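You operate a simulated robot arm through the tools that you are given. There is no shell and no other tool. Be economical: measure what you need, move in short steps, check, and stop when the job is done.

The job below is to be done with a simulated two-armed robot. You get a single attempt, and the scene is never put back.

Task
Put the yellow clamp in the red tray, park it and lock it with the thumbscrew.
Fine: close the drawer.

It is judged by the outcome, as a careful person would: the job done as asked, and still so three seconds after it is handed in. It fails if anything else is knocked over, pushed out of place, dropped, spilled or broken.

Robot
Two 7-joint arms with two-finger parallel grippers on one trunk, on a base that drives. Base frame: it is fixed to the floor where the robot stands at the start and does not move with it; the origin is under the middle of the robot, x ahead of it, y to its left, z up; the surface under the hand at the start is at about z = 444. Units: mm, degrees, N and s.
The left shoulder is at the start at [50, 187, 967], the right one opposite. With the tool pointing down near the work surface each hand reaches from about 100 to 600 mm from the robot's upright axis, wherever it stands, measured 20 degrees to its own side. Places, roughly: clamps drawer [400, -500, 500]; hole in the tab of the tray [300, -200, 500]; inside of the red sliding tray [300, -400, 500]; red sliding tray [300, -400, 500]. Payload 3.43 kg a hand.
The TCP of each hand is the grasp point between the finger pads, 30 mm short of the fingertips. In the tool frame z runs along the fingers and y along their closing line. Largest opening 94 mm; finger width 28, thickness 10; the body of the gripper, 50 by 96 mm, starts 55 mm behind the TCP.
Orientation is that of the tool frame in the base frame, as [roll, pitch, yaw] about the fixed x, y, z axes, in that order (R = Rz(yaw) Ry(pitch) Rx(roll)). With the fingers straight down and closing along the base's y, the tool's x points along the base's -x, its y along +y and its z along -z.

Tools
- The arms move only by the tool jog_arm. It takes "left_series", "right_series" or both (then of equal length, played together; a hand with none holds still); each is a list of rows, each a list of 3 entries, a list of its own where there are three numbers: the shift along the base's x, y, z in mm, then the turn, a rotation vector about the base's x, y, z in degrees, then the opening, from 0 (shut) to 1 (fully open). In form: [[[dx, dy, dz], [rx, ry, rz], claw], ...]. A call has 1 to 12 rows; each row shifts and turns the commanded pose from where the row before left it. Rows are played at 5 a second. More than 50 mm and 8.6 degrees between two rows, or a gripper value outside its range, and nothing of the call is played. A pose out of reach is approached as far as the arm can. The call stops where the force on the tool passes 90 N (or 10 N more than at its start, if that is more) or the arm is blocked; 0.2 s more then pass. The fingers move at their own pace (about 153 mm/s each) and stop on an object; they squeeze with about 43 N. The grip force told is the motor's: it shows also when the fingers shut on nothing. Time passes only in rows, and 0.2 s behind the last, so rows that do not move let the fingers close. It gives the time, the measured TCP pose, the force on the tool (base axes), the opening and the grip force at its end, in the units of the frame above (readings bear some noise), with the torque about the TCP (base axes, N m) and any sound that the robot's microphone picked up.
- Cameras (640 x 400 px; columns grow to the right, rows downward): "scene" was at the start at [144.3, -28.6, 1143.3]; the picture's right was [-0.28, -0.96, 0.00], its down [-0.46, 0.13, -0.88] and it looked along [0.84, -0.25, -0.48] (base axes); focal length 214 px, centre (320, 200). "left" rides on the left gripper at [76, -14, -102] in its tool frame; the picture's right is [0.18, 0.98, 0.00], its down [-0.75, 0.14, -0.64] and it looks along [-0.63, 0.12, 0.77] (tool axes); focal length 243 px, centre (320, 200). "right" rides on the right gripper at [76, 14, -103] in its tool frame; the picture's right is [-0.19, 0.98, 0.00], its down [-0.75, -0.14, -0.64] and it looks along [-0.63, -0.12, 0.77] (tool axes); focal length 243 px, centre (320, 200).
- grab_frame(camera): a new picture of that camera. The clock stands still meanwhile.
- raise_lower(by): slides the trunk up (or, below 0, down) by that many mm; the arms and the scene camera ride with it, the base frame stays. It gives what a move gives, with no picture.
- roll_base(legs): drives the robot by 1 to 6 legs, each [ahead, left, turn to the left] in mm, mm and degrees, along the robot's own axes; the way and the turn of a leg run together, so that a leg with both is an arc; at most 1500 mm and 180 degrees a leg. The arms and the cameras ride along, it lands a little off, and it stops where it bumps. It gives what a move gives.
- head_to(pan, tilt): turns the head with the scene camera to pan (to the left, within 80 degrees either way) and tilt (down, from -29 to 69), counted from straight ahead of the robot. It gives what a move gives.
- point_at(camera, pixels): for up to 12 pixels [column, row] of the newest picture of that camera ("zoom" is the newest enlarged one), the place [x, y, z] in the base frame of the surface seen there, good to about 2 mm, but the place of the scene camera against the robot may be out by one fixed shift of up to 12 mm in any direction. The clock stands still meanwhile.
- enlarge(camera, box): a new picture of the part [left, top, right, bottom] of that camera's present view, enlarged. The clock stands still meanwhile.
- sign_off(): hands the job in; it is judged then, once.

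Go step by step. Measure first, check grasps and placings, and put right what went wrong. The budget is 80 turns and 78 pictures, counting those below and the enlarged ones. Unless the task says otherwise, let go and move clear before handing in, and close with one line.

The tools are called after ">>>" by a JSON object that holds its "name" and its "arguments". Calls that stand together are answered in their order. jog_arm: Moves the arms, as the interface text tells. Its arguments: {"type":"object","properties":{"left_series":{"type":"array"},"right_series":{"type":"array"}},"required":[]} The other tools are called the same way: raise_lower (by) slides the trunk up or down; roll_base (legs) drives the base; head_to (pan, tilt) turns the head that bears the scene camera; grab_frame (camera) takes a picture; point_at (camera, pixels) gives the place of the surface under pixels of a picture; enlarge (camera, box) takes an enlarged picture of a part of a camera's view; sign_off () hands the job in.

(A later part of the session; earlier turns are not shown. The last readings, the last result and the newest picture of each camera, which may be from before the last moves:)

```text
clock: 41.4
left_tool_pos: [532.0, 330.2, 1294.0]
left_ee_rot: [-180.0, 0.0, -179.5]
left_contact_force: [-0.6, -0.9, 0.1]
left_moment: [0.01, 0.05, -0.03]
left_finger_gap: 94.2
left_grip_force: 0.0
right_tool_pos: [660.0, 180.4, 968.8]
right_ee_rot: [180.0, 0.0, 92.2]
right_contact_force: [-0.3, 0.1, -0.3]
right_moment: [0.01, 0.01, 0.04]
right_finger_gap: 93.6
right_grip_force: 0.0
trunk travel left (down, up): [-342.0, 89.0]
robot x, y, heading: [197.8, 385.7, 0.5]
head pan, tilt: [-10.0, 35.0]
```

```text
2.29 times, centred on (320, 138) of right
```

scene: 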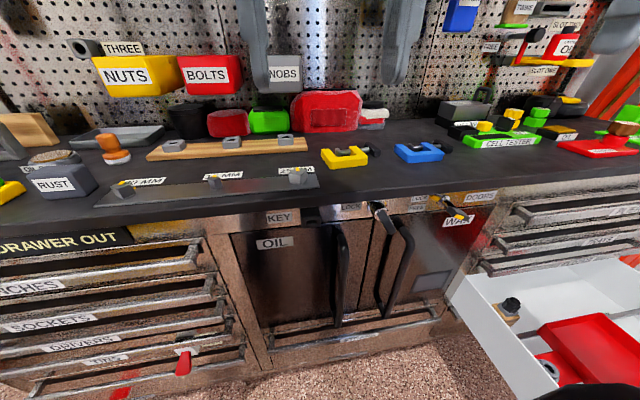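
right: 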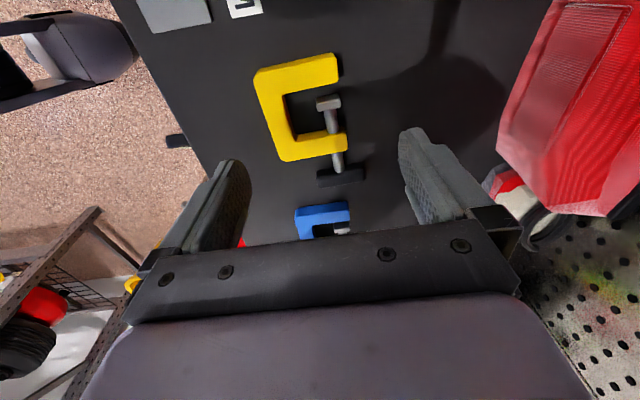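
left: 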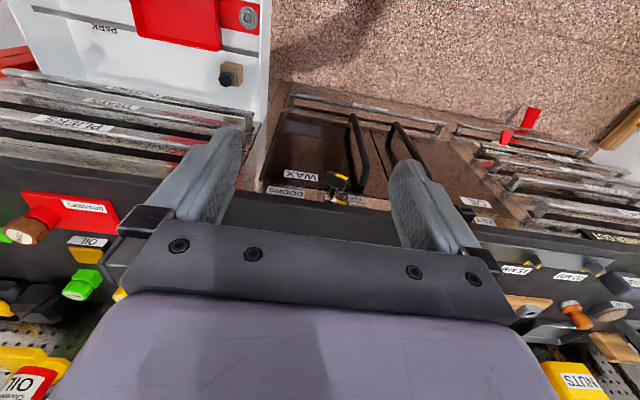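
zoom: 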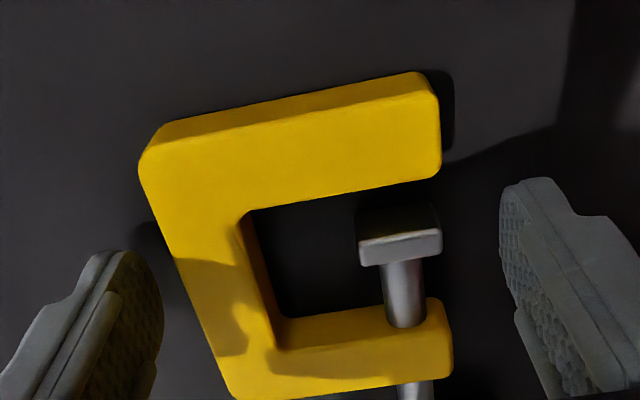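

No contact this time. Going 5 mm lower and closing.

>>> {"name": "jog_arm", "arguments": {"right_series": [[[0, 0, -5], [0, 0, 0], 1], [[0, 0, 0], [0, 0, 0], 1], [[0, 0, 0], [0, 0, 0], 0], [[0, 0, 0], [0, 0, 0], 0], [[0, 0, 0], [0, 0, 0], 0]]}}

>>> {"name": "enlarge", "arguments": {"camera": "right", "box": [180, 50, 460, 225]}}

```text
clock: 42.6
left_tool_pos: [531.5, 329.6, 1293.6]
left_ee_rot: [-180.0, 0.1, -179.5]
left_contact_force: [0.1, -0.5, 0.3]
left_moment: [-0.02, 0.0, 0.01]
left_finger_gap: 94.0
left_grip_force: 0.0
right_tool_pos: [660.9, 179.3, 963.0]
right_ee_rot: [-179.9, 0.0, 92.3]
right_contact_force: [0.0, 0.5, 0.4]
right_moment: [0.03, 0.06, -0.03]
right_finger_gap: 69.6
right_grip_force: 43.0
trunk travel left (down, up): [-342.0, 89.0]
robot x, y, heading: [195.3, 385.8, 0.4]
head pan, tilt: [-10.0, 35.0]
```

```text
2.29 times, centred on (320, 138) of right
```

zoom: 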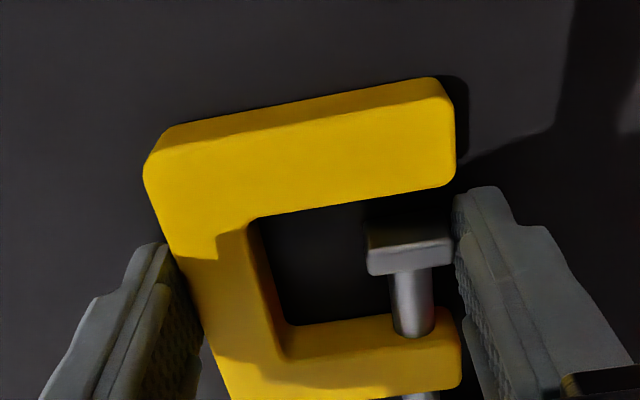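

The clamp is held (gap 69.6, 43 N). I'll lift it and check.

>>> {"name": "jog_arm", "arguments": {"right_series": [[[0, 0, 15], [0, 0, 0], 0], [[0, 0, 30], [0, 0, 0], 0], [[0, 0, 40], [0, 0, 0], 0], [[0, 0, 40], [0, 0, 0], 0], [[0, 0, 0], [0, 0, 0], 0]]}}

>>> {"name": "grab_frame", "arguments": {"camera": "right"}}

```text
clock: 43.8
left_tool_pos: [531.8, 329.1, 1294.2]
left_ee_rot: [180.0, 0.0, -179.6]
left_contact_force: [0.5, 0.3, -0.1]
left_moment: [0.01, 0.0, 0.02]
left_finger_gap: 94.1
left_grip_force: 0.1
right_tool_pos: [661.2, 178.3, 1088.7]
right_ee_rot: [-179.9, 0.0, 92.4]
right_contact_force: [-0.4, -0.5, -4.4]
right_moment: [0.12, 0.05, 0.0]
right_finger_gap: 69.7
right_grip_force: 43.2
trunk travel left (down, up): [-342.0, 89.0]
robot x, y, heading: [197.1, 383.1, 0.7]
head pan, tilt: [-10.0, 35.0]
```

```text
48 pictures are left
```

right: 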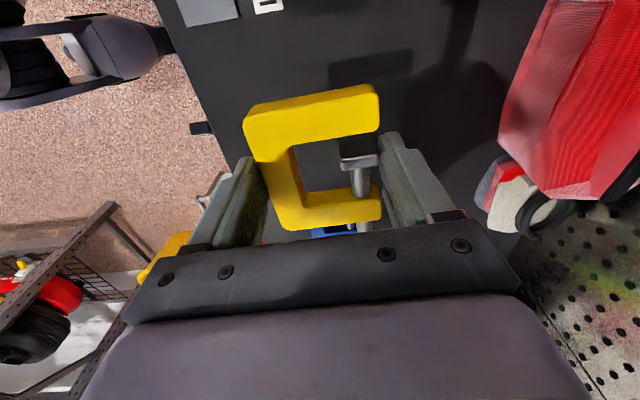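

The clamp is securely lifted (−4.4 N of weight). I'll drive back and return to the start position.

>>> {"name": "roll_base", "arguments": {"legs": [[-200, 0, 0], [0, -385, -0.6]]}}

>>> {"name": "head_to", "arguments": {"pan": -45, "tilt": 45}}

>>> {"name": "grab_frame", "arguments": {"camera": "scene"}}

```text
clock: 49.0
left_tool_pos: [334.2, -60.2, 1292.7]
left_ee_rot: [180.0, 0.0, 179.7]
left_contact_force: [-0.1, 0.5, -0.1]
left_moment: [-0.01, -0.02, -0.02]
left_finger_gap: 94.2
left_grip_force: 0.1
right_tool_pos: [460.2, -212.0, 1088.1]
right_ee_rot: [-179.9, 0.0, 91.6]
right_contact_force: [-0.2, -0.4, -4.5]
right_moment: [0.13, -0.01, 0.02]
right_finger_gap: 69.6
right_grip_force: 43.2
trunk travel left (down, up): [-342.0, 89.0]
robot x, y, heading: [-2.8, -2.8, -0.2]
head pan, tilt: [-10.0, 35.0]
```

```text
clock: 50.0
left_tool_pos: [332.4, -60.3, 1294.7]
left_ee_rot: [180.0, -0.1, 179.7]
left_contact_force: [0.4, 1.1, 0.1]
left_moment: [-0.03, 0.02, -0.02]
left_finger_gap: 94.0
left_grip_force: 0.1
right_tool_pos: [461.5, -212.2, 1088.5]
right_ee_rot: [-179.9, 0.0, 91.4]
right_contact_force: [0.5, -0.5, -4.3]
right_moment: [0.08, -0.01, -0.02]
right_finger_gap: 69.6
right_grip_force: 43.0
trunk travel left (down, up): [-342.0, 89.0]
robot x, y, heading: [-2.4, -0.1, -0.3]
head pan, tilt: [-45.0, 45.0]
```

```text
47 pictures are left
```

scene: 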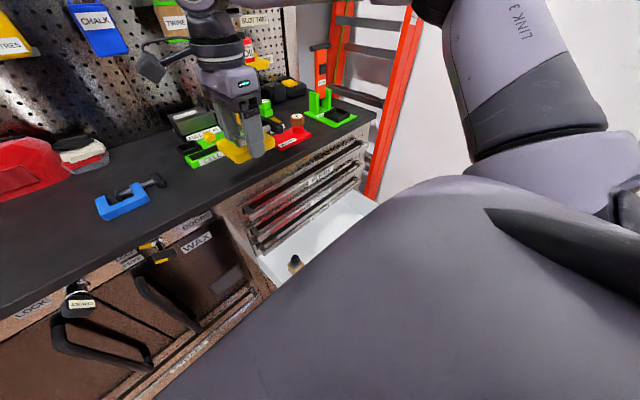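

The scene camera is blocked by the shoulder, so I'll rely on the wrist camera. I'll carry the clamp over the tray at height and look.

>>> {"name": "jog_arm", "arguments": {"right_series": [[[-27, -35, 0], [0, 0, 0], 0], [[-27, -35, 0], [0, 0, 0], 0], [[-27, -35, 0], [0, 0, 0], 0], [[-27, -35, -10], [0, 0, 0], 0], [[-23, -33, -30], [0, 0, 0], 0], [[0, 0, -40], [0, 0, 0], 0], [[0, 0, -40], [0, 0, 0], 0], [[0, 0, -40], [0, 0, 0], 0], [[0, 0, 0], [0, 0, 0], 0]]}}

>>> {"name": "grab_frame", "arguments": {"camera": "right"}}

>>> {"name": "grab_frame", "arguments": {"camera": "left"}}

```text
refused: row 5 steps farther than a row can; nothing moved
```

```text
46 pictures are left
```

right: 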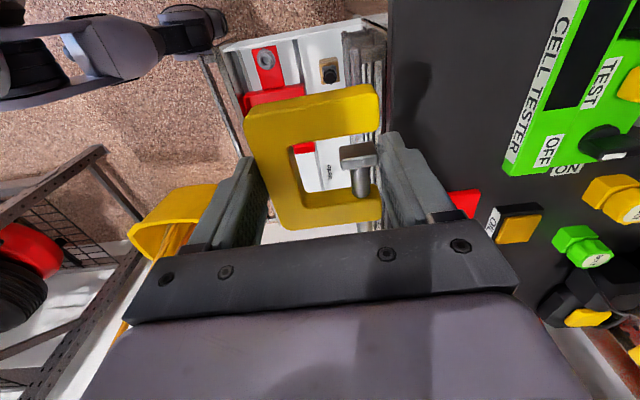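

```text
45 pictures are left
```

left: 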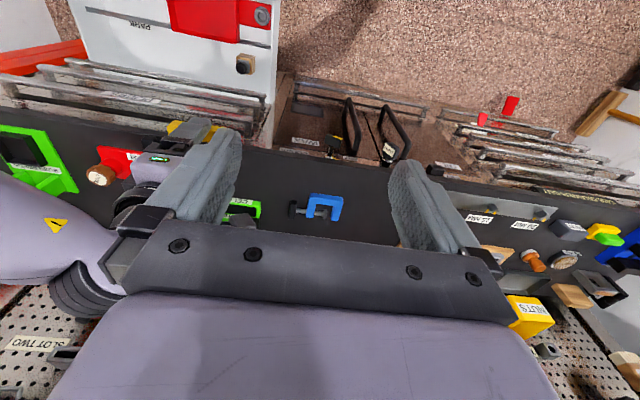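

>>> {"name": "jog_arm", "arguments": {"right_series": [[[-28, -34, 0], [0, 0, 0], 0], [[-28, -34, 0], [0, 0, 0], 0], [[-28, -34, 0], [0, 0, 0], 0], [[-28, -34, 0], [0, 0, 0], 0], [[-18, -32, -10], [0, 0, 0], 0], [[0, 0, -40], [0, 0, 0], 0], [[0, 0, -40], [0, 0, 0], 0], [[0, 0, -40], [0, 0, 0], 0], [[0, 0, 0], [0, 0, 0], 0]]}}

>>> {"name": "grab_frame", "arguments": {"camera": "right"}}

```text
clock: 52.0
left_tool_pos: [333.6, -59.7, 1294.6]
left_ee_rot: [-179.9, 0.0, 179.9]
left_contact_force: [0.1, -0.5, 0.1]
left_moment: [-0.01, 0.02, -0.01]
left_finger_gap: 94.0
left_grip_force: 0.1
right_tool_pos: [331.0, -379.1, 960.7]
right_ee_rot: [-179.9, 0.0, 91.6]
right_contact_force: [-0.1, -0.1, -4.8]
right_moment: [0.09, 0.03, -0.02]
right_finger_gap: 69.5
right_grip_force: 42.4
trunk travel left (down, up): [-342.0, 89.0]
robot x, y, heading: [-5.0, -3.9, -0.3]
head pan, tilt: [-45.0, 45.0]
```

```text
44 pictures are left
```

right: 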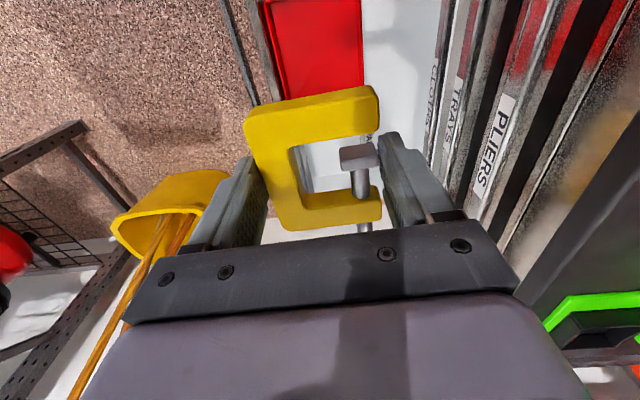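

>>> {"name": "point_at", "arguments": {"camera": "right", "pixels": [[266, 10], [274, 60], [284, 90], [362, 15], [358, 60], [320, 40], [237, 70], [262, 60], [150, 215], [215, 180], [160, 270], [340, 165]]}}

```text
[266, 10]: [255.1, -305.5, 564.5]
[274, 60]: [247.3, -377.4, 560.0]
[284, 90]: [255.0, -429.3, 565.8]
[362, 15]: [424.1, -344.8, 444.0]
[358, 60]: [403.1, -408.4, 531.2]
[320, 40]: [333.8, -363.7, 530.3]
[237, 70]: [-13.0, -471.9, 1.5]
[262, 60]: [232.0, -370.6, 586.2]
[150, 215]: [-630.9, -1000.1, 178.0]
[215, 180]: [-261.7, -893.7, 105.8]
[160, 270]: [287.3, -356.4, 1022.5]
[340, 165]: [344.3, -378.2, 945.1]
```

The tray spans x 248–403, y −474…−293, floor z≈530. I'll lower the trunk 150, then descend at x=325, y=−366 to just above the floor.

>>> {"name": "raise_lower", "arguments": {"by": -150}}

>>> {"name": "jog_arm", "arguments": {"right_series": [[[-5, 13, -40], [0, 0, 0], 0], [[0, 0, -45], [0, 0, 0], 0], [[0, 0, -45], [0, 0, 0], 0], [[0, 0, -40], [0, 0, 0], 0], [[0, 0, -25], [0, 0, 0], 0], [[0, 0, 0], [0, 0, 0], 0]]}}

>>> {"name": "grab_frame", "arguments": {"camera": "right"}}

```text
clock: 53.7
left_tool_pos: [335.1, -59.3, 1143.4]
left_ee_rot: [-179.9, 0.1, 179.8]
left_contact_force: [-0.3, 0.4, 0.6]
left_moment: [-0.02, 0.02, -0.01]
left_finger_gap: 93.9
left_grip_force: 0.0
right_tool_pos: [329.5, -379.3, 809.6]
right_ee_rot: [-179.9, 0.1, 91.5]
right_contact_force: [-0.1, 0.3, -4.0]
right_moment: [0.05, 0.0, -0.01]
right_finger_gap: 69.3
right_grip_force: 42.8
trunk travel left (down, up): [-192.0, 239.0]
robot x, y, heading: [-2.4, 0.8, -0.1]
head pan, tilt: [-45.0, 45.0]
```

```text
clock: 55.1
left_tool_pos: [333.1, -60.2, 1144.7]
left_ee_rot: [-179.9, 0.0, 179.8]
left_contact_force: [-0.7, -1.1, -0.2]
left_moment: [0.01, 0.01, -0.01]
left_finger_gap: 93.8
left_grip_force: 0.0
right_tool_pos: [326.8, -368.8, 616.7]
right_ee_rot: [180.0, 0.0, 91.6]
right_contact_force: [0.4, 0.2, -4.5]
right_moment: [0.13, 0.0, 0.01]
right_finger_gap: 69.3
right_grip_force: 42.6
trunk travel left (down, up): [-192.0, 239.0]
robot x, y, heading: [-3.3, 2.2, -0.3]
head pan, tilt: [-45.0, 45.0]
```

```text
43 pictures are left
```

right: 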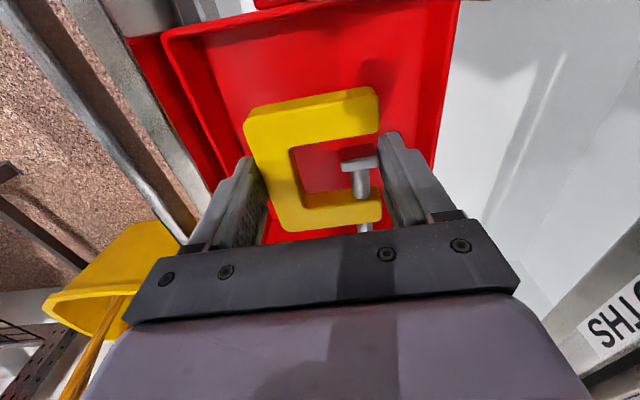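

Nicely over the tray. I'll lower to the floor and release gently.

>>> {"name": "jog_arm", "arguments": {"right_series": [[[0, 2, -25], [0, 0, 0], 0], [[0, 0, -15], [0, 0, 0], 0], [[0, 0, -8], [0, 0, 0], 0], [[0, 0, -3], [0, 0, 0], 0], [[0, 0, 0], [0, 0, 0], 0]]}}

```text
clock: 56.3
left_tool_pos: [334.2, -59.9, 1144.1]
left_ee_rot: [-180.0, 0.0, 179.7]
left_contact_force: [0.0, 0.0, 0.3]
left_moment: [0.0, 0.02, -0.03]
left_finger_gap: 93.9
left_grip_force: 0.0
right_tool_pos: [325.0, -367.1, 585.7]
right_ee_rot: [-179.9, 0.0, 91.7]
right_contact_force: [0.1, -0.3, -4.4]
right_moment: [0.1, 0.01, 0.06]
right_finger_gap: 69.6
right_grip_force: 43.4
right hand out of reach, approached as far as the arm can: row 2, 3
trunk travel left (down, up): [-192.0, 239.0]
robot x, y, heading: [-4.8, 0.7, -0.4]
head pan, tilt: [-45.0, 45.0]
```

The arm can't go lower here, so I'll use the trunk for the last 22 mm.

>>> {"name": "raise_lower", "arguments": {"by": -20}}

```text
clock: 57.0
left_tool_pos: [333.4, -59.4, 1123.7]
left_ee_rot: [-180.0, 0.0, 179.7]
left_contact_force: [-0.2, -0.5, -1.0]
left_moment: [0.02, 0.01, 0.02]
left_finger_gap: 93.8
left_grip_force: 0.1
right_tool_pos: [324.7, -367.4, 566.3]
right_ee_rot: [-179.9, 0.0, 91.5]
right_contact_force: [-0.6, 0.0, -5.0]
right_moment: [0.12, 0.02, 0.01]
right_finger_gap: 69.3
right_grip_force: 42.9
trunk travel left (down, up): [-172.0, 259.0]
robot x, y, heading: [-5.7, 1.4, -0.4]
head pan, tilt: [-45.0, 45.0]
```

>>> {"name": "raise_lower", "arguments": {"by": -3}}

>>> {"name": "jog_arm", "arguments": {"right_series": [[[0, 0, 0], [0, 0, 0], 0.85], [[0, 0, 0], [0, 0, 0], 0.9], [[0, 0, 10], [0, 0, 0], 0.9], [[0, 0, 30], [0, 0, 0], 0.9], [[0, 0, 40], [0, 0, 0], 0.9], [[0, 0, 40], [0, 0, 0], 0.9], [[0, 0, 40], [0, 0, 0], 0.9]]}}

>>> {"name": "grab_frame", "arguments": {"camera": "right"}}

```text
clock: 57.5
left_tool_pos: [332.9, -60.3, 1121.3]
left_ee_rot: [179.9, -0.1, 179.8]
left_contact_force: [0.5, 0.0, 0.5]
left_moment: [0.01, 0.01, -0.01]
left_finger_gap: 93.9
left_grip_force: 0.0
right_tool_pos: [324.4, -367.5, 563.1]
right_ee_rot: [-179.9, 0.0, 91.5]
right_contact_force: [0.3, 0.3, -3.5]
right_moment: [0.11, 0.05, 0.03]
right_finger_gap: 69.2
right_grip_force: 42.8
trunk travel left (down, up): [-169.0, 262.0]
robot x, y, heading: [-3.6, -0.1, -0.2]
head pan, tilt: [-45.0, 45.0]
```

```text
clock: 59.1
left_tool_pos: [333.6, -60.3, 1121.1]
left_ee_rot: [-179.9, 0.0, 179.9]
left_contact_force: [0.7, 0.5, 0.1]
left_moment: [-0.01, 0.01, -0.03]
left_finger_gap: 94.0
left_grip_force: 0.0
right_tool_pos: [322.5, -368.3, 723.7]
right_ee_rot: [-179.7, -0.2, 91.7]
right_contact_force: [-0.1, -0.3, -0.5]
right_moment: [-0.02, -0.02, -0.01]
right_finger_gap: 84.6
right_grip_force: 0.1
trunk travel left (down, up): [-169.0, 262.0]
robot x, y, heading: [-4.6, -0.3, -0.2]
head pan, tilt: [-45.0, 45.0]
```

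```text
42 pictures are left
```

right: 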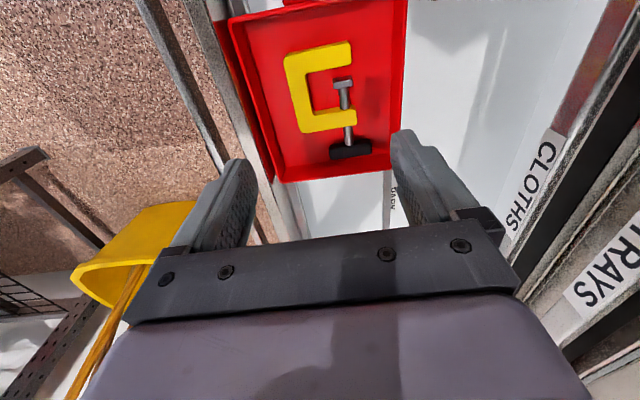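

The clamp rests in the tray. Next I need to find the park position, so I'll move the hand toward the right end of the rails for a view.

>>> {"name": "jog_arm", "arguments": {"right_series": [[[0, -45, 10], [0, 0, 0], 0.9], [[0, -45, 10], [0, 0, 0], 0.9], [[0, -40, 10], [0, 0, 0], 0.9], [[0, 0, 0], [0, 0, 0], 0.9]]}}

>>> {"name": "grab_frame", "arguments": {"camera": "right"}}

```text
clock: 60.1
left_tool_pos: [334.3, -59.3, 1120.2]
left_ee_rot: [179.9, 0.1, 179.8]
left_contact_force: [0.7, 0.1, 0.0]
left_moment: [-0.03, 0.0, 0.01]
left_finger_gap: 93.9
left_grip_force: 0.0
right_tool_pos: [323.1, -499.1, 754.5]
right_ee_rot: [-179.9, -0.1, 91.7]
right_contact_force: [1.2, 1.2, 0.2]
right_moment: [0.02, 0.01, 0.01]
right_finger_gap: 84.8
right_grip_force: 0.0
trunk travel left (down, up): [-169.0, 262.0]
robot x, y, heading: [-3.0, -0.1, -0.4]
head pan, tilt: [-45.0, 45.0]
```

```text
41 pictures are left
```

right: 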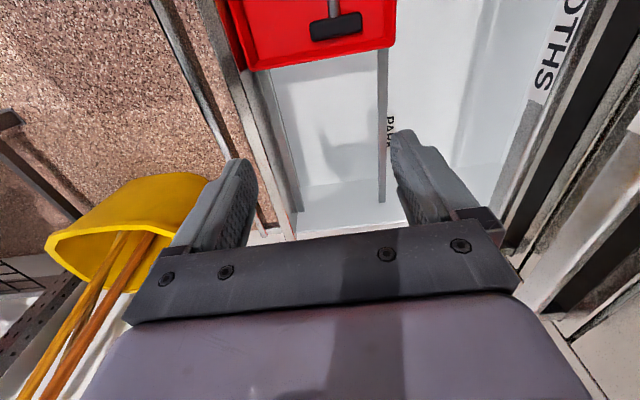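

>>> {"name": "enlarge", "arguments": {"camera": "right", "box": [240, 50, 420, 240]}}

>>> {"name": "point_at", "arguments": {"camera": "right", "pixels": [[382, 60], [382, 120], [382, 165], [382, 200], [272, 100], [290, 190], [296, 208], [340, 186], [340, 228], [335, 58], [388, 130], [360, 205]]}}

```text
2.11 times, centred on (330, 145) of right
```

zoom: 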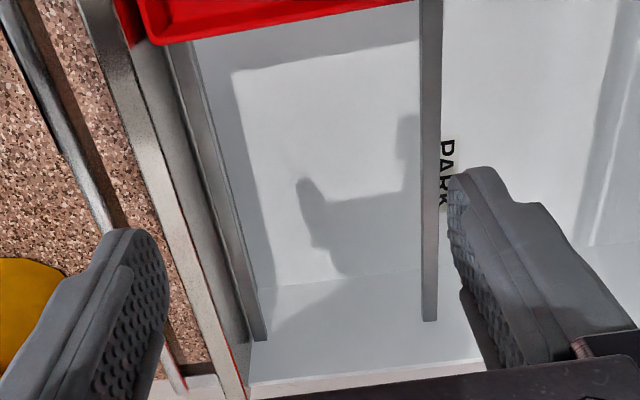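

```text
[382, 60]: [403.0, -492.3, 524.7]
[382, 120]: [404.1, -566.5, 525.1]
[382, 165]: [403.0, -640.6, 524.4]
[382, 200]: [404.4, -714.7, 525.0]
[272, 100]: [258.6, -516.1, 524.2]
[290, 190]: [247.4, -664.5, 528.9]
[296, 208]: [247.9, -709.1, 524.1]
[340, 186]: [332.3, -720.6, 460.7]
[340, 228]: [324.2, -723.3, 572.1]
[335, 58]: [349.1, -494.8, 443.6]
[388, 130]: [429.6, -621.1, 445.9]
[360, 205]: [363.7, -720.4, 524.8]
```

The rails end at y≈−715 and PARK is at y≈−622, so parking is a slide of about −240. I'll lower the trunk, move the hand to the tab side, and look at the tab.

>>> {"name": "jog_arm", "arguments": {"right_series": [[[0, 45, 0], [0, 0, 0], 0], [[0, 45, 0], [0, 0, 0], 0], [[0, 45, 0], [0, 0, 0], 0], [[0, 45, 0], [0, 0, 0], 0], [[0, 45, 0], [0, 0, 0], 0], [[3, 0, 0], [0, 0, 0], 0]]}}

>>> {"name": "raise_lower", "arguments": {"by": -80}}

>>> {"name": "grab_frame", "arguments": {"camera": "right"}}

```text
clock: 61.5
left_tool_pos: [333.6, -58.7, 1121.2]
left_ee_rot: [180.0, -0.1, 179.8]
left_contact_force: [-0.5, 0.6, 0.3]
left_moment: [0.02, -0.01, 0.0]
left_finger_gap: 94.3
left_grip_force: 0.1
right_tool_pos: [326.6, -270.7, 753.5]
right_ee_rot: [-179.9, -0.1, 91.5]
right_contact_force: [-0.2, -0.2, 0.0]
right_moment: [-0.02, -0.02, -0.01]
right_finger_gap: 0.0
right_grip_force: 33.2
trunk travel left (down, up): [-169.0, 262.0]
robot x, y, heading: [-3.5, -1.5, -0.2]
head pan, tilt: [-45.0, 45.0]
```

```text
clock: 62.7
left_tool_pos: [333.2, -59.5, 1040.2]
left_ee_rot: [180.0, 0.0, 179.9]
left_contact_force: [0.5, -0.5, -0.5]
left_moment: [0.02, 0.0, -0.04]
left_finger_gap: 93.9
left_grip_force: 0.0
right_tool_pos: [327.5, -271.7, 672.9]
right_ee_rot: [179.9, -0.1, 91.6]
right_contact_force: [-0.4, -0.5, -0.3]
right_moment: [0.02, -0.03, 0.0]
right_finger_gap: 0.0
right_grip_force: 33.2
trunk travel left (down, up): [-89.0, 342.0]
robot x, y, heading: [-3.1, 1.2, -0.4]
head pan, tilt: [-45.0, 45.0]
```

```text
39 pictures are left
```

right: 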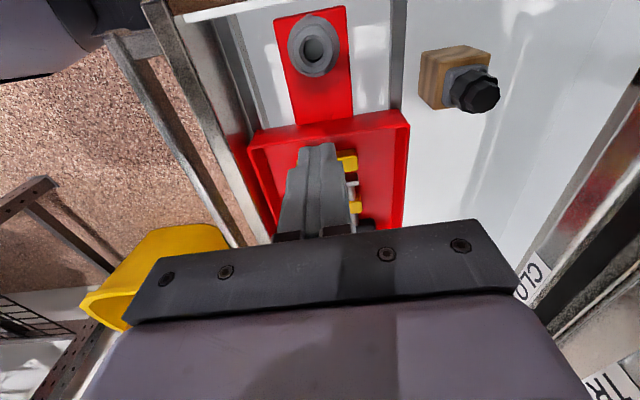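

>>> {"name": "enlarge", "arguments": {"camera": "right", "box": [240, 0, 510, 169]}}

>>> {"name": "point_at", "arguments": {"camera": "right", "pixels": [[314, 48], [300, 45], [328, 45], [314, 25], [314, 75], [330, 95], [280, 25], [342, 10], [330, 122], [478, 92], [460, 80], [440, 75]]}}

```text
2.37 times, centred on (375, 84) of right
```

zoom: 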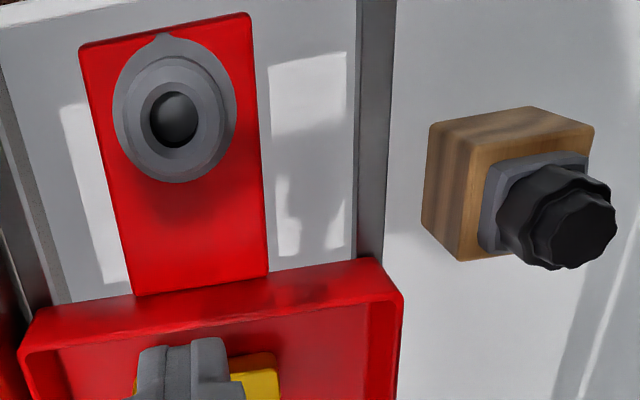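

```text
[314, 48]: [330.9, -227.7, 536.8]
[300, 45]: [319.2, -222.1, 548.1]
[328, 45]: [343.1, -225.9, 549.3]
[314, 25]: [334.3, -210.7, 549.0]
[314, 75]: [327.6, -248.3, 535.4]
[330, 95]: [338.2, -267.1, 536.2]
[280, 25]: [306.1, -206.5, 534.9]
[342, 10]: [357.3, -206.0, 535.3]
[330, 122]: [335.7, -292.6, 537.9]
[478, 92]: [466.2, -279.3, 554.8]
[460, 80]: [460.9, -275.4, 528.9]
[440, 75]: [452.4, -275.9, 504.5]
```

Ring hole is at [331,−228] (ring top 549, tab z 535). The tray's left wall is at y≈−292, and the hand sits right between them at y=−271. I'll lower the closed fingers there to just above the tab.

>>> {"name": "jog_arm", "arguments": {"right_series": [[[-1, 1, -40], [0, 0, 0], 0], [[0, 0, -35], [0, 0, 0], 0], [[0, 0, -15], [0, 0, 0], 0], [[0, 0, -8], [0, 0, 0], 0], [[0, 0, 0], [0, 0, 0], 0]]}}

>>> {"name": "grab_frame", "arguments": {"camera": "right"}}

```text
clock: 63.9
left_tool_pos: [333.6, -58.7, 1041.5]
left_ee_rot: [179.9, 0.0, 179.8]
left_contact_force: [-0.4, -0.9, 0.4]
left_moment: [0.01, -0.04, 0.0]
left_finger_gap: 93.8
left_grip_force: 0.0
right_tool_pos: [327.6, -271.2, 573.6]
right_ee_rot: [180.0, 0.0, 91.5]
right_contact_force: [-0.4, -0.7, -1.3]
right_moment: [0.0, -0.03, -0.01]
right_finger_gap: 0.0
right_grip_force: 32.5
trunk travel left (down, up): [-89.0, 342.0]
robot x, y, heading: [-5.6, -1.0, -0.3]
head pan, tilt: [-45.0, 45.0]
```

```text
37 pictures are left
```

right: 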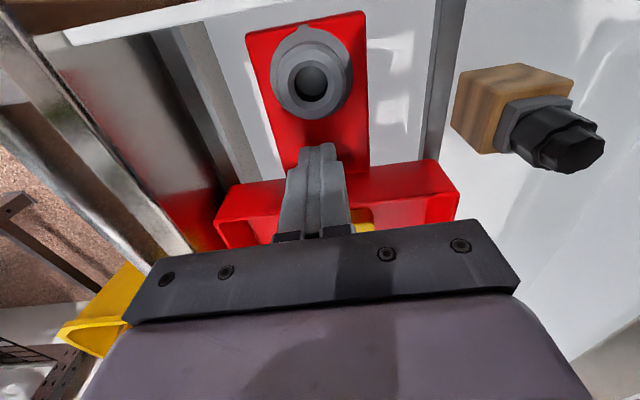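

In position. Pushing the tray to the right gently.

>>> {"name": "jog_arm", "arguments": {"right_series": [[[0, -6, 0], [0, 0, 0], 0], [[0, -10, 0], [0, 0, 0], 0], [[0, -15, 0], [0, 0, 0], 0], [[0, -15, 0], [0, 0, 0], 0], [[0, -15, 0], [0, 0, 0], 0], [[0, -15, 0], [0, 0, 0], 0], [[0, -15, 0], [0, 0, 0], 0], [[0, -15, 0], [0, 0, 0], 0], [[0, -15, 0], [0, 0, 0], 0], [[0, -15, 0], [0, 0, 0], 0], [[0, -10, 0], [0, 0, 0], 0], [[0, 0, 0], [0, 0, 0], 0]]}}

>>> {"name": "grab_frame", "arguments": {"camera": "right"}}

```text
clock: 66.5
left_tool_pos: [333.4, -58.8, 1041.4]
left_ee_rot: [180.0, 0.0, 179.8]
left_contact_force: [0.9, 0.3, -0.4]
left_moment: [-0.02, 0.01, -0.01]
left_finger_gap: 93.7
left_grip_force: 0.2
right_tool_pos: [325.5, -416.6, 574.9]
right_ee_rot: [179.9, 0.1, 91.5]
right_contact_force: [0.9, 1.3, 0.3]
right_moment: [0.02, 0.01, -0.05]
right_finger_gap: 0.0
right_grip_force: 32.4
trunk travel left (down, up): [-89.0, 342.0]
robot x, y, heading: [-2.6, 1.7, -0.0]
head pan, tilt: [-45.0, 45.0]
```

```text
36 pictures are left
```

right: 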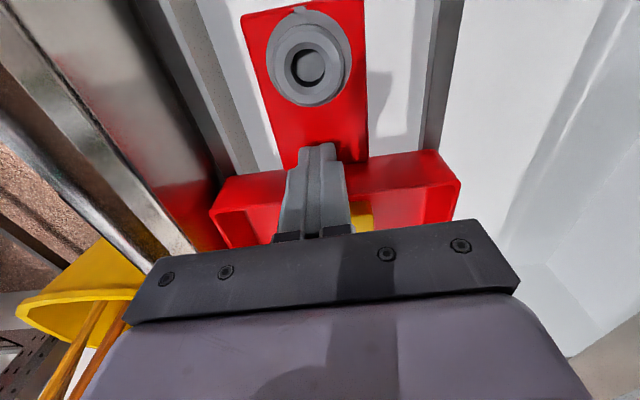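

The tray slides squarely with little force. Continuing to the end stop.

>>> {"name": "jog_arm", "arguments": {"right_series": [[[0, -12, 0], [0, 0, 0], 0], [[0, -15, 0], [0, 0, 0], 0], [[0, -15, 0], [0, 0, 0], 0], [[0, -15, 0], [0, 0, 0], 0], [[0, -12, 0], [0, 0, 0], 0], [[0, -8, 0], [0, 0, 0], 0], [[0, -6, 0], [0, 0, 0], 0], [[0, -5, 0], [0, 0, 0], 0], [[0, -4, 0], [0, 0, 0], 0], [[0, -4, 0], [0, 0, 0], 0], [[0, 0, 0], [0, 0, 0], 0]]}}

>>> {"name": "grab_frame", "arguments": {"camera": "right"}}

```text
clock: 68.9
left_tool_pos: [333.6, -59.9, 1041.6]
left_ee_rot: [180.0, 0.0, 179.8]
left_contact_force: [-0.1, -0.1, 0.2]
left_moment: [-0.02, 0.01, 0.01]
left_finger_gap: 93.8
left_grip_force: 0.1
right_tool_pos: [326.0, -512.0, 575.0]
right_ee_rot: [-179.9, 0.0, 91.7]
right_contact_force: [0.0, 1.7, -0.1]
right_moment: [0.04, 0.0, 0.01]
right_finger_gap: 0.0
right_grip_force: 33.0
trunk travel left (down, up): [-89.0, 342.0]
robot x, y, heading: [-2.6, -1.0, -0.2]
head pan, tilt: [-45.0, 45.0]
```

```text
35 pictures are left
```

right: 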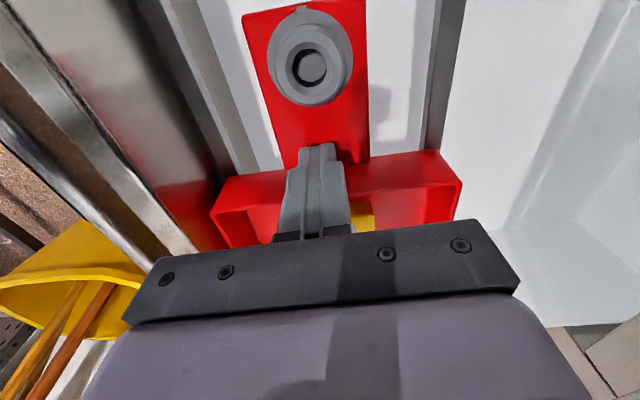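

>>> {"name": "jog_arm", "arguments": {"right_series": [[[0, -2, 0], [0, 0, 0], 0], [[0, -2, 0], [0, 0, 0], 0], [[0, -2, 0], [0, 0, 0], 0], [[0, -2, 0], [0, 0, 0], 0]]}}

```text
clock: 69.9
left_tool_pos: [333.6, -57.7, 1041.4]
left_ee_rot: [-179.9, 0.0, 179.8]
left_contact_force: [0.4, -0.1, 0.6]
left_moment: [0.02, 0.0, 0.0]
left_finger_gap: 94.1
left_grip_force: 0.1
right_tool_pos: [325.7, -519.0, 576.4]
right_ee_rot: [-179.9, -0.3, 91.5]
right_contact_force: [-2.5, 13.1, 2.3]
right_moment: [0.08, 0.12, -0.07]
right_finger_gap: 0.0
right_grip_force: 33.5
trunk travel left (down, up): [-89.0, 342.0]
robot x, y, heading: [-0.7, 0.8, -0.1]
head pan, tilt: [-45.0, 45.0]
```

Force rises to 13 N, so the stop is reached. I'll nudge 2 mm more to confirm, then back off and look down the hole.

>>> {"name": "jog_arm", "arguments": {"right_series": [[[0, -2, 0], [0, 0, 0], 0], [[0, 0, 0], [0, 0, 0], 0]]}}

>>> {"name": "jog_arm", "arguments": {"right_series": [[[0, 5, 0], [0, 0, 0], 0], [[0, 2, 30], [0, 0, 0], 0], [[0, 30, 40], [0, 0, 0], 0], [[0, 40, 20], [0, 0, 0], 0], [[0, 40, 0], [0, 0, 0], 0]]}}

>>> {"name": "grab_frame", "arguments": {"camera": "right"}}

```text
clock: 70.5
left_tool_pos: [332.3, -57.0, 1041.5]
left_ee_rot: [-179.9, 0.0, 179.8]
left_contact_force: [-0.3, -0.5, 0.6]
left_moment: [-0.02, -0.01, -0.01]
left_finger_gap: 94.4
left_grip_force: 0.1
right_tool_pos: [327.0, -518.9, 575.1]
right_ee_rot: [-179.9, -0.5, 91.6]
right_contact_force: [-1.4, 26.3, -0.3]
right_moment: [0.31, 0.02, -0.06]
right_finger_gap: 0.2
right_grip_force: 33.0
trunk travel left (down, up): [-89.0, 342.0]
robot x, y, heading: [-3.3, 1.2, -0.1]
head pan, tilt: [-45.0, 45.0]
```

```text
clock: 71.7
left_tool_pos: [334.1, -58.6, 1040.4]
left_ee_rot: [180.0, 0.0, 179.7]
left_contact_force: [-0.5, 0.7, -0.2]
left_moment: [-0.01, -0.02, -0.02]
left_finger_gap: 93.8
left_grip_force: 0.1
right_tool_pos: [326.2, -405.3, 665.6]
right_ee_rot: [-179.9, 0.1, 91.4]
right_contact_force: [-0.1, 0.0, -0.3]
right_moment: [0.0, 0.0, 0.01]
right_finger_gap: 0.3
right_grip_force: 33.0
trunk travel left (down, up): [-89.0, 342.0]
robot x, y, heading: [-4.5, -1.1, -0.3]
head pan, tilt: [-45.0, 45.0]
```

```text
34 pictures are left
```

right: 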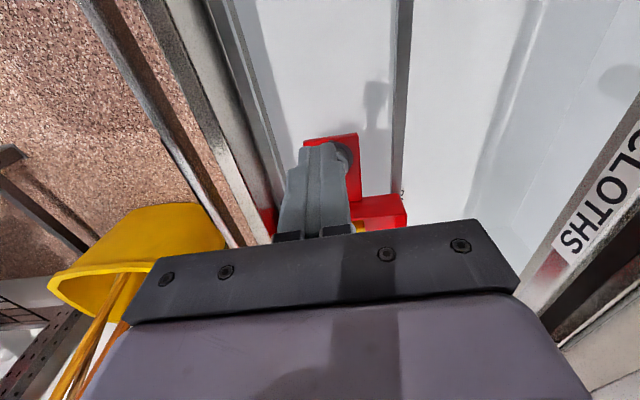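

Confirmed: it is at the stop (26 N, no further motion). I'll move over the tab to see and measure the hole.

>>> {"name": "jog_arm", "arguments": {"right_series": [[[0, -40, 10], [0, 0, 0], 1], [[0, -40, 10], [0, 0, 0], 1], [[0, -30, 0], [0, 0, 0], 1], [[0, 0, 0], [0, 0, 0], 1]]}}

>>> {"name": "enlarge", "arguments": {"camera": "right", "box": [220, 0, 460, 150]}}

```text
clock: 72.7
left_tool_pos: [333.2, -59.7, 1040.9]
left_ee_rot: [180.0, 0.0, 179.8]
left_contact_force: [0.9, 0.7, 0.0]
left_moment: [-0.01, -0.03, -0.03]
left_finger_gap: 94.0
left_grip_force: 0.1
right_tool_pos: [326.0, -514.6, 684.9]
right_ee_rot: [-180.0, -0.1, 91.6]
right_contact_force: [0.1, -0.2, 0.5]
right_moment: [0.0, -0.01, 0.01]
right_finger_gap: 94.1
right_grip_force: 0.1
trunk travel left (down, up): [-89.0, 342.0]
robot x, y, heading: [0.8, -0.6, -0.1]
head pan, tilt: [-45.0, 45.0]
```

```text
2.67 times, centred on (340, 75) of right
```

zoom: 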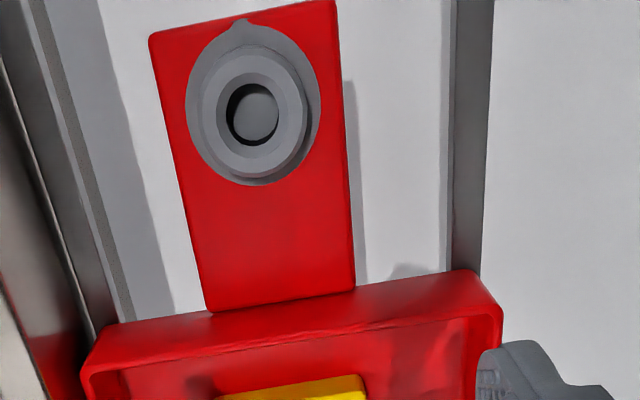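

>>> {"name": "point_at", "arguments": {"camera": "zoom", "pixels": [[254, 113], [233, 115], [279, 112], [253, 86], [253, 142], [205, 115], [304, 110], [250, 48], [255, 165], [250, 230], [300, 300], [195, 118]]}}

```text
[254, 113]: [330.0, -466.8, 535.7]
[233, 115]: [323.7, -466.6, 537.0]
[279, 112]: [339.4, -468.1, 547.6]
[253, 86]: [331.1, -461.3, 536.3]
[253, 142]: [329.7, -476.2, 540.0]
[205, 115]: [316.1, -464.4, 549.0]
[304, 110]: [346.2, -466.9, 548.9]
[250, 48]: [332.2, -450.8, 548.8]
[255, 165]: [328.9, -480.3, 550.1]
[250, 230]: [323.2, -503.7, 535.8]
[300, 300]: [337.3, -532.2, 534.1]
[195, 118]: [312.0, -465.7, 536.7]
```

Hole centre ≈[331,−466], ring top z=549. Next is the thumbscrew near [464,−280]; I'll turn the hand to yaw 180 (thin in x, near the drawer fronts) and approach for a look.

>>> {"name": "jog_arm", "arguments": {"right_series": [[[0, 10, 10], [0, 0, 8], 1], [[0, 20, 10], [0, 0, 8], 1], [[0, 20, 0], [0, 0, 8], 1], [[0, 20, 0], [0, 0, 8], 1], [[0, 20, 0], [0, 0, 8], 1], [[5, 20, 0], [0, 0, 8], 1], [[10, 20, 0], [0, 0, 8], 1], [[10, 20, 0], [0, 0, 8], 1], [[10, 20, 0], [0, 0, 8], 1], [[10, 20, 0], [0, 0, 8], 1], [[10, 20, 0], [0, 0, 8], 1], [[0, 20, 0], [0, 0, 0], 1]]}}

>>> {"name": "grab_frame", "arguments": {"camera": "right"}}

```text
clock: 75.3
left_tool_pos: [333.0, -58.9, 1040.4]
left_ee_rot: [-180.0, 0.1, 179.7]
left_contact_force: [0.0, -0.2, -0.4]
left_moment: [0.02, 0.0, 0.02]
left_finger_gap: 94.0
left_grip_force: 0.0
right_tool_pos: [380.8, -286.6, 703.9]
right_ee_rot: [-180.0, 0.0, 179.7]
right_contact_force: [0.1, 0.2, -0.2]
right_moment: [0.01, 0.0, 0.0]
right_finger_gap: 94.2
right_grip_force: 0.1
trunk travel left (down, up): [-89.0, 342.0]
robot x, y, heading: [-3.1, 1.5, 0.1]
head pan, tilt: [-45.0, 45.0]
```

```text
32 pictures are left
```

right: 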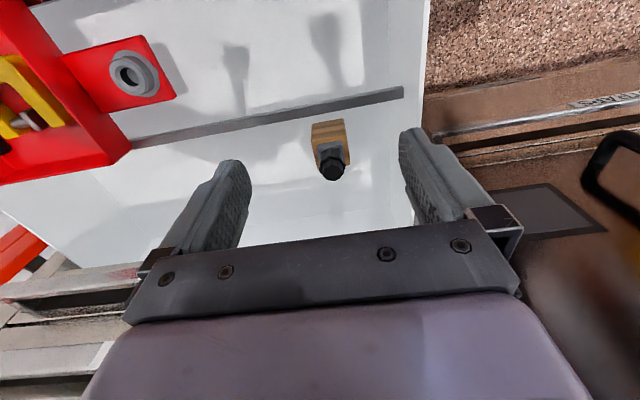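

>>> {"name": "enlarge", "arguments": {"camera": "right", "box": [280, 100, 380, 200]}}

>>> {"name": "point_at", "arguments": {"camera": "right", "pixels": [[333, 168], [324, 165], [342, 163], [318, 125], [343, 122], [318, 150], [345, 155], [100, 270], [110, 300], [60, 290], [332, 148], [120, 260]]}}

```text
4.00 times, centred on (330, 150) of right
```

zoom: 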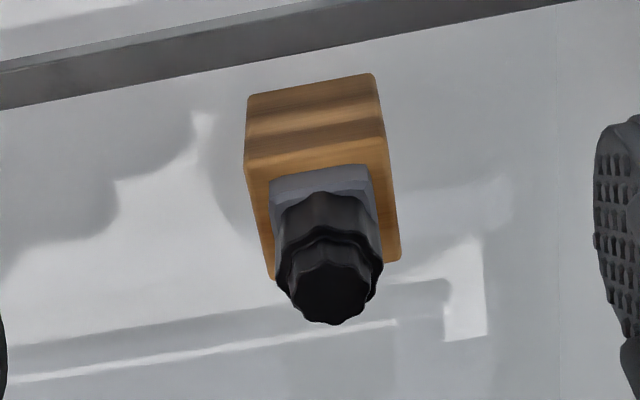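

```text
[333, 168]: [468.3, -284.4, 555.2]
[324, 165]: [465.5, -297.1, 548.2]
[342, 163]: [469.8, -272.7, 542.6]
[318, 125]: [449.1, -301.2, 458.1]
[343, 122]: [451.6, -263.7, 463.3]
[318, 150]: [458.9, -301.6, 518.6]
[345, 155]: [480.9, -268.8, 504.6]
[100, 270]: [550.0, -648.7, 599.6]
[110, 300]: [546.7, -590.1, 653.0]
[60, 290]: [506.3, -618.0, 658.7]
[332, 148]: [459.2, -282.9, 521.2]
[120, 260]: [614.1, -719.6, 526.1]
```

Knob centre ≈[467.5,−284.5], grip band z 527–555 over a collar at 521. Drawer handles stand at x≈506, so I'll lean the hand back 12° for clearance while descending.

>>> {"name": "jog_arm", "arguments": {"right_series": [[[25, 1, -20], [0, -6, 0], 0.55], [[25, 1, -20], [0, -6, 0], 0.55], [[25, 0, -25], [0, 0, 0], 0.55], [[8, 0, -25], [0, 0, 0], 0.55], [[0, 0, 0], [0, 0, 0], 0.55]]}}

>>> {"name": "grab_frame", "arguments": {"camera": "right"}}

```text
clock: 76.5
left_tool_pos: [333.9, -60.1, 1041.0]
left_ee_rot: [-179.9, 0.0, 179.8]
left_contact_force: [-0.5, -1.0, -0.6]
left_moment: [-0.01, 0.04, 0.0]
left_finger_gap: 94.2
left_grip_force: 0.1
right_tool_pos: [464.5, -283.0, 613.6]
right_ee_rot: [179.9, 11.9, 179.6]
right_contact_force: [0.6, -0.3, 0.0]
right_moment: [0.0, -0.02, 0.02]
right_finger_gap: 51.8
right_grip_force: 0.1
trunk travel left (down, up): [-89.0, 342.0]
robot x, y, heading: [1.8, -0.5, -0.2]
head pan, tilt: [-45.0, 45.0]
```

```text
30 pictures are left
```

right: 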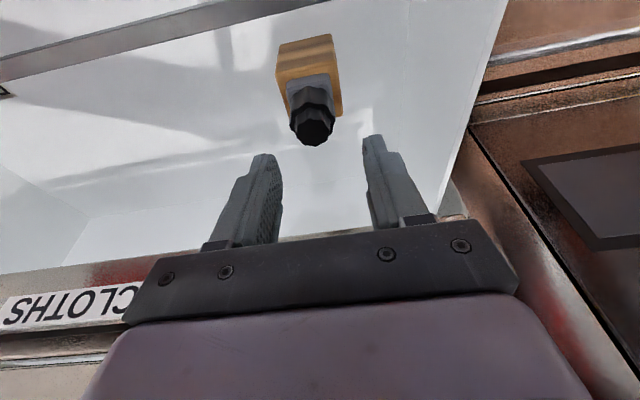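

Well aligned and leaning back as intended. Descending onto the knob.

>>> {"name": "jog_arm", "arguments": {"right_series": [[[0, -1.3, -20], [0, 0, 0], 0.55], [[0, 0, -20], [0, 0, 0], 0.55], [[0, 0, -10], [0, 0, 0], 0.55], [[0, 0, -6], [0, 0, 0], 0.55], [[0, 0, 0], [0, 0, 0], 0.55]]}}

>>> {"name": "enlarge", "arguments": {"camera": "right", "box": [220, 60, 420, 240]}}

```text
clock: 77.7
left_tool_pos: [332.7, -59.4, 1040.8]
left_ee_rot: [179.9, 0.0, 179.8]
left_contact_force: [-0.8, -1.3, 0.4]
left_moment: [-0.01, -0.01, -0.02]
left_finger_gap: 93.8
left_grip_force: 0.0
right_tool_pos: [464.9, -285.6, 557.9]
right_ee_rot: [179.9, 12.0, 179.6]
right_contact_force: [-0.3, 0.0, -0.6]
right_moment: [-0.01, 0.04, -0.02]
right_finger_gap: 51.6
right_grip_force: 0.1
trunk travel left (down, up): [-89.0, 342.0]
robot x, y, heading: [-1.1, 0.3, -0.2]
head pan, tilt: [-45.0, 45.0]
```

```text
2.22 times, centred on (320, 150) of right
```

zoom: 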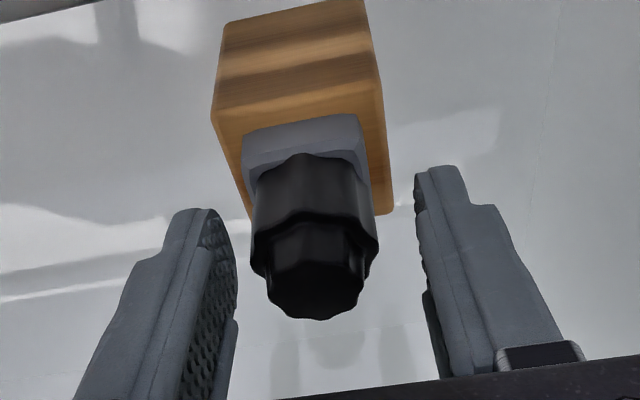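

The knob is between the pads. Closing, then a gentle lift.

>>> {"name": "jog_arm", "arguments": {"right_series": [[[0, 0, 0], [0, 0, 0], 0], [[0, 0, 0], [0, 0, 0], 0], [[0, 0, 0], [0, 0, 0], 0], [[0, 0, 5], [0, 0, 0], 0], [[0, 0, 10], [0, 0, 0], 0], [[0, 0, 15], [0, 0, 0], 0], [[0, 0, 20], [0, 0, 0], 0], [[0, 0, 20], [0, 0, 0], 0], [[0, 0, 0], [0, 0, 0], 0]]}}

>>> {"name": "grab_frame", "arguments": {"camera": "right"}}

```text
clock: 79.7
left_tool_pos: [333.2, -60.0, 1041.1]
left_ee_rot: [179.9, 0.0, 179.9]
left_contact_force: [-0.4, -1.0, 0.5]
left_moment: [-0.01, 0.0, -0.04]
left_finger_gap: 93.9
left_grip_force: 0.0
right_tool_pos: [464.2, -285.4, 629.2]
right_ee_rot: [179.9, 12.1, 179.6]
right_contact_force: [0.2, 1.7, -1.2]
right_moment: [0.01, 0.03, -0.01]
right_finger_gap: 31.6
right_grip_force: 42.9
trunk travel left (down, up): [-89.0, 342.0]
robot x, y, heading: [-2.1, -1.6, -0.2]
head pan, tilt: [-45.0, 45.0]
```

```text
28 pictures are left
```

right: 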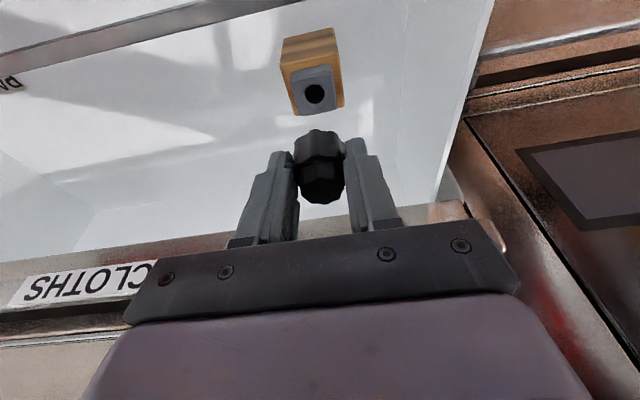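

The thumbscrew is out of its block. I'll check where its axis lies relative to the hand.

>>> {"name": "enlarge", "arguments": {"camera": "right", "box": [260, 70, 380, 220]}}

>>> {"name": "point_at", "arguments": {"camera": "right", "pixels": [[322, 190], [322, 201], [308, 183], [337, 183], [319, 133], [319, 145], [300, 150], [340, 150], [314, 94], [306, 95], [323, 93], [315, 72]]}}

```text
2.67 times, centred on (320, 145) of right
```

zoom: 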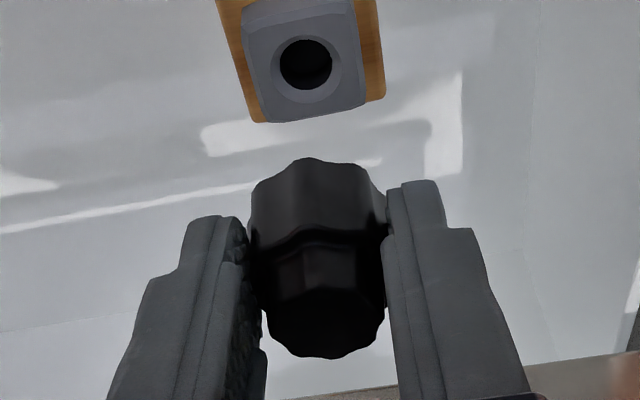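

```text
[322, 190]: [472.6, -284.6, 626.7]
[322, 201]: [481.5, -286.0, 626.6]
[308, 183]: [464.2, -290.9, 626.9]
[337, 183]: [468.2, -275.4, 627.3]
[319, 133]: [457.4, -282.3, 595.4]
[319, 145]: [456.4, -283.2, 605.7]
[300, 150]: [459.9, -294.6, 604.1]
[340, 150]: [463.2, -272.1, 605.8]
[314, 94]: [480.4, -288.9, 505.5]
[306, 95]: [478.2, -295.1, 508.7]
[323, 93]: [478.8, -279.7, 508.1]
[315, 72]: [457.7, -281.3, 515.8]
```

The screw axis sits about 6 mm ahead of the TCP. I'll lift and carry it to above the ring, keeping the same tilt, then examine it from the side.

>>> {"name": "jog_arm", "arguments": {"right_series": [[[0, 0, 30], [0, 0, 0], 0], [[-10, -5, 30], [0, 0, 0], 0], [[-27, -35, 0], [0, 0, 0], 0], [[-27, -35, 0], [0, 0, 0], 0], [[-27, -35, 0], [0, 0, 0], 0], [[-27, -35, 0], [0, 0, 0], 0], [[-21, -36, 0], [0, 0, 0], 0], [[0, 0, 0], [0, 0, 0], 0]], "left_series": [[[0, -30, -40], [0, 0, 0], 1], [[0, -30, -40], [0, 0, 0], 1], [[-10, -20, -40], [0, 0, 0], 1], [[-10, -20, -40], [0, 0, 0], 1], [[-10, -20, -40], [0, 0, 0], 1], [[-10, -20, -40], [0, 0, 0], 1], [[-10, -10, -30], [0, 0, 0], 1], [[0, 0, 0], [0, 0, 0], 1]]}}

>>> {"name": "grab_frame", "arguments": {"camera": "left"}}

>>> {"name": "grab_frame", "arguments": {"camera": "right"}}

```text
clock: 81.7
left_tool_pos: [351.6, -156.7, 807.4]
left_ee_rot: [-177.7, 0.1, -176.0]
left_contact_force: [-1.1, -0.8, -1.0]
left_moment: [-0.04, 0.01, -0.01]
left_finger_gap: 93.9
left_grip_force: 0.1
left hand out of reach, approached as far as the arm can: row 5, 6, 7
right_tool_pos: [324.5, -466.6, 687.7]
right_ee_rot: [179.9, 12.0, 179.6]
right_contact_force: [-0.3, -0.1, -0.7]
right_moment: [-0.01, -0.02, 0.03]
right_finger_gap: 31.6
right_grip_force: 43.3
trunk travel left (down, up): [-89.0, 342.0]
robot x, y, heading: [-1.0, 0.6, -0.2]
head pan, tilt: [-45.0, 45.0]
stopped in row 8 (left hand): the arm was blocked; the commanded pose is now the measured one
```

```text
26 pictures are left
```

left: 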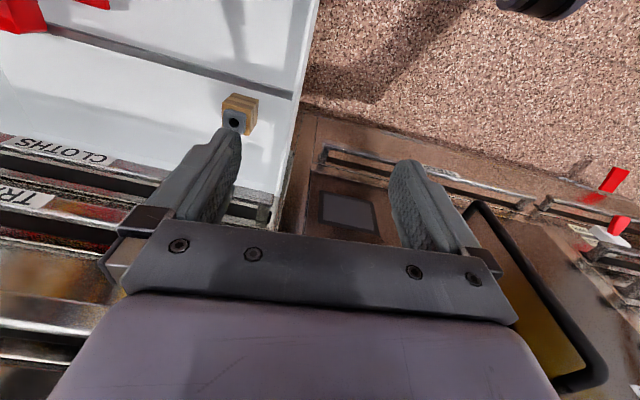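

```text
25 pictures are left
```

right: 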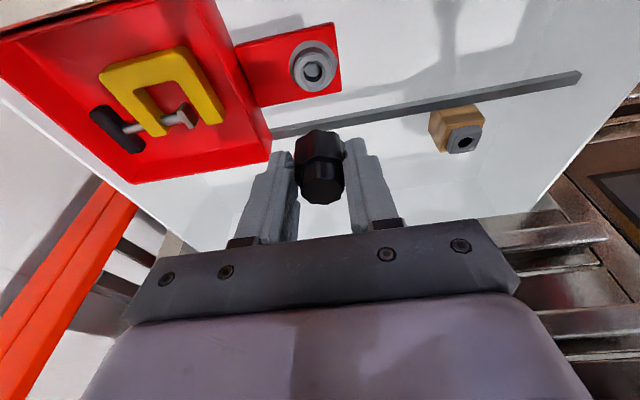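

The left arm touched its limit, so I'll back it off. I'll measure the knob more finely in the right view.

>>> {"name": "jog_arm", "arguments": {"left_series": [[[-5, 30, 35], [0, 0, 0], 1], [[-5, 30, 35], [0, 0, 0], 1], [[0, 30, 30], [0, 0, 0], 1], [[0, 20, 30], [0, 0, 0], 1]]}}

>>> {"name": "enlarge", "arguments": {"camera": "right", "box": [270, 110, 370, 220]}}

>>> {"name": "point_at", "arguments": {"camera": "zoom", "pixels": [[320, 100], [320, 120], [320, 140], [320, 155], [320, 215], [320, 235], [320, 255], [320, 275], [320, 295], [320, 315], [320, 330], [280, 280]]}}

```text
clock: 82.7
left_tool_pos: [340.4, -48.7, 935.9]
left_ee_rot: [-177.9, 0.2, -176.2]
left_contact_force: [-0.3, -0.4, 0.4]
left_moment: [0.0, 0.04, -0.01]
left_finger_gap: 93.9
left_grip_force: 0.0
right_tool_pos: [325.5, -465.9, 686.8]
right_ee_rot: [179.9, 12.1, 179.6]
right_contact_force: [-1.4, -0.9, 0.4]
right_moment: [-0.03, 0.0, 0.01]
right_finger_gap: 31.4
right_grip_force: 42.5
trunk travel left (down, up): [-89.0, 342.0]
robot x, y, heading: [-2.9, -1.2, -0.1]
head pan, tilt: [-45.0, 45.0]
```

```text
3.64 times, centred on (320, 165) of right
```

zoom: 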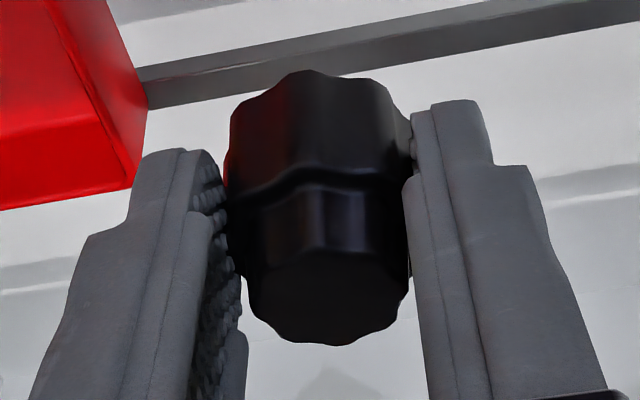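

```text
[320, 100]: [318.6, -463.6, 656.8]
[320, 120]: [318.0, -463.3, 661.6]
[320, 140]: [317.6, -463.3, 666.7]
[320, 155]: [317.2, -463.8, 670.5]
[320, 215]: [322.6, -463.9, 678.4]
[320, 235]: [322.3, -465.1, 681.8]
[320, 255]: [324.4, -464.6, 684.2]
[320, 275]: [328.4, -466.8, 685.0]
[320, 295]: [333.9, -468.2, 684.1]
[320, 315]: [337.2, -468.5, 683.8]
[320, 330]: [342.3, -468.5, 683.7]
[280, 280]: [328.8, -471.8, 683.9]
```

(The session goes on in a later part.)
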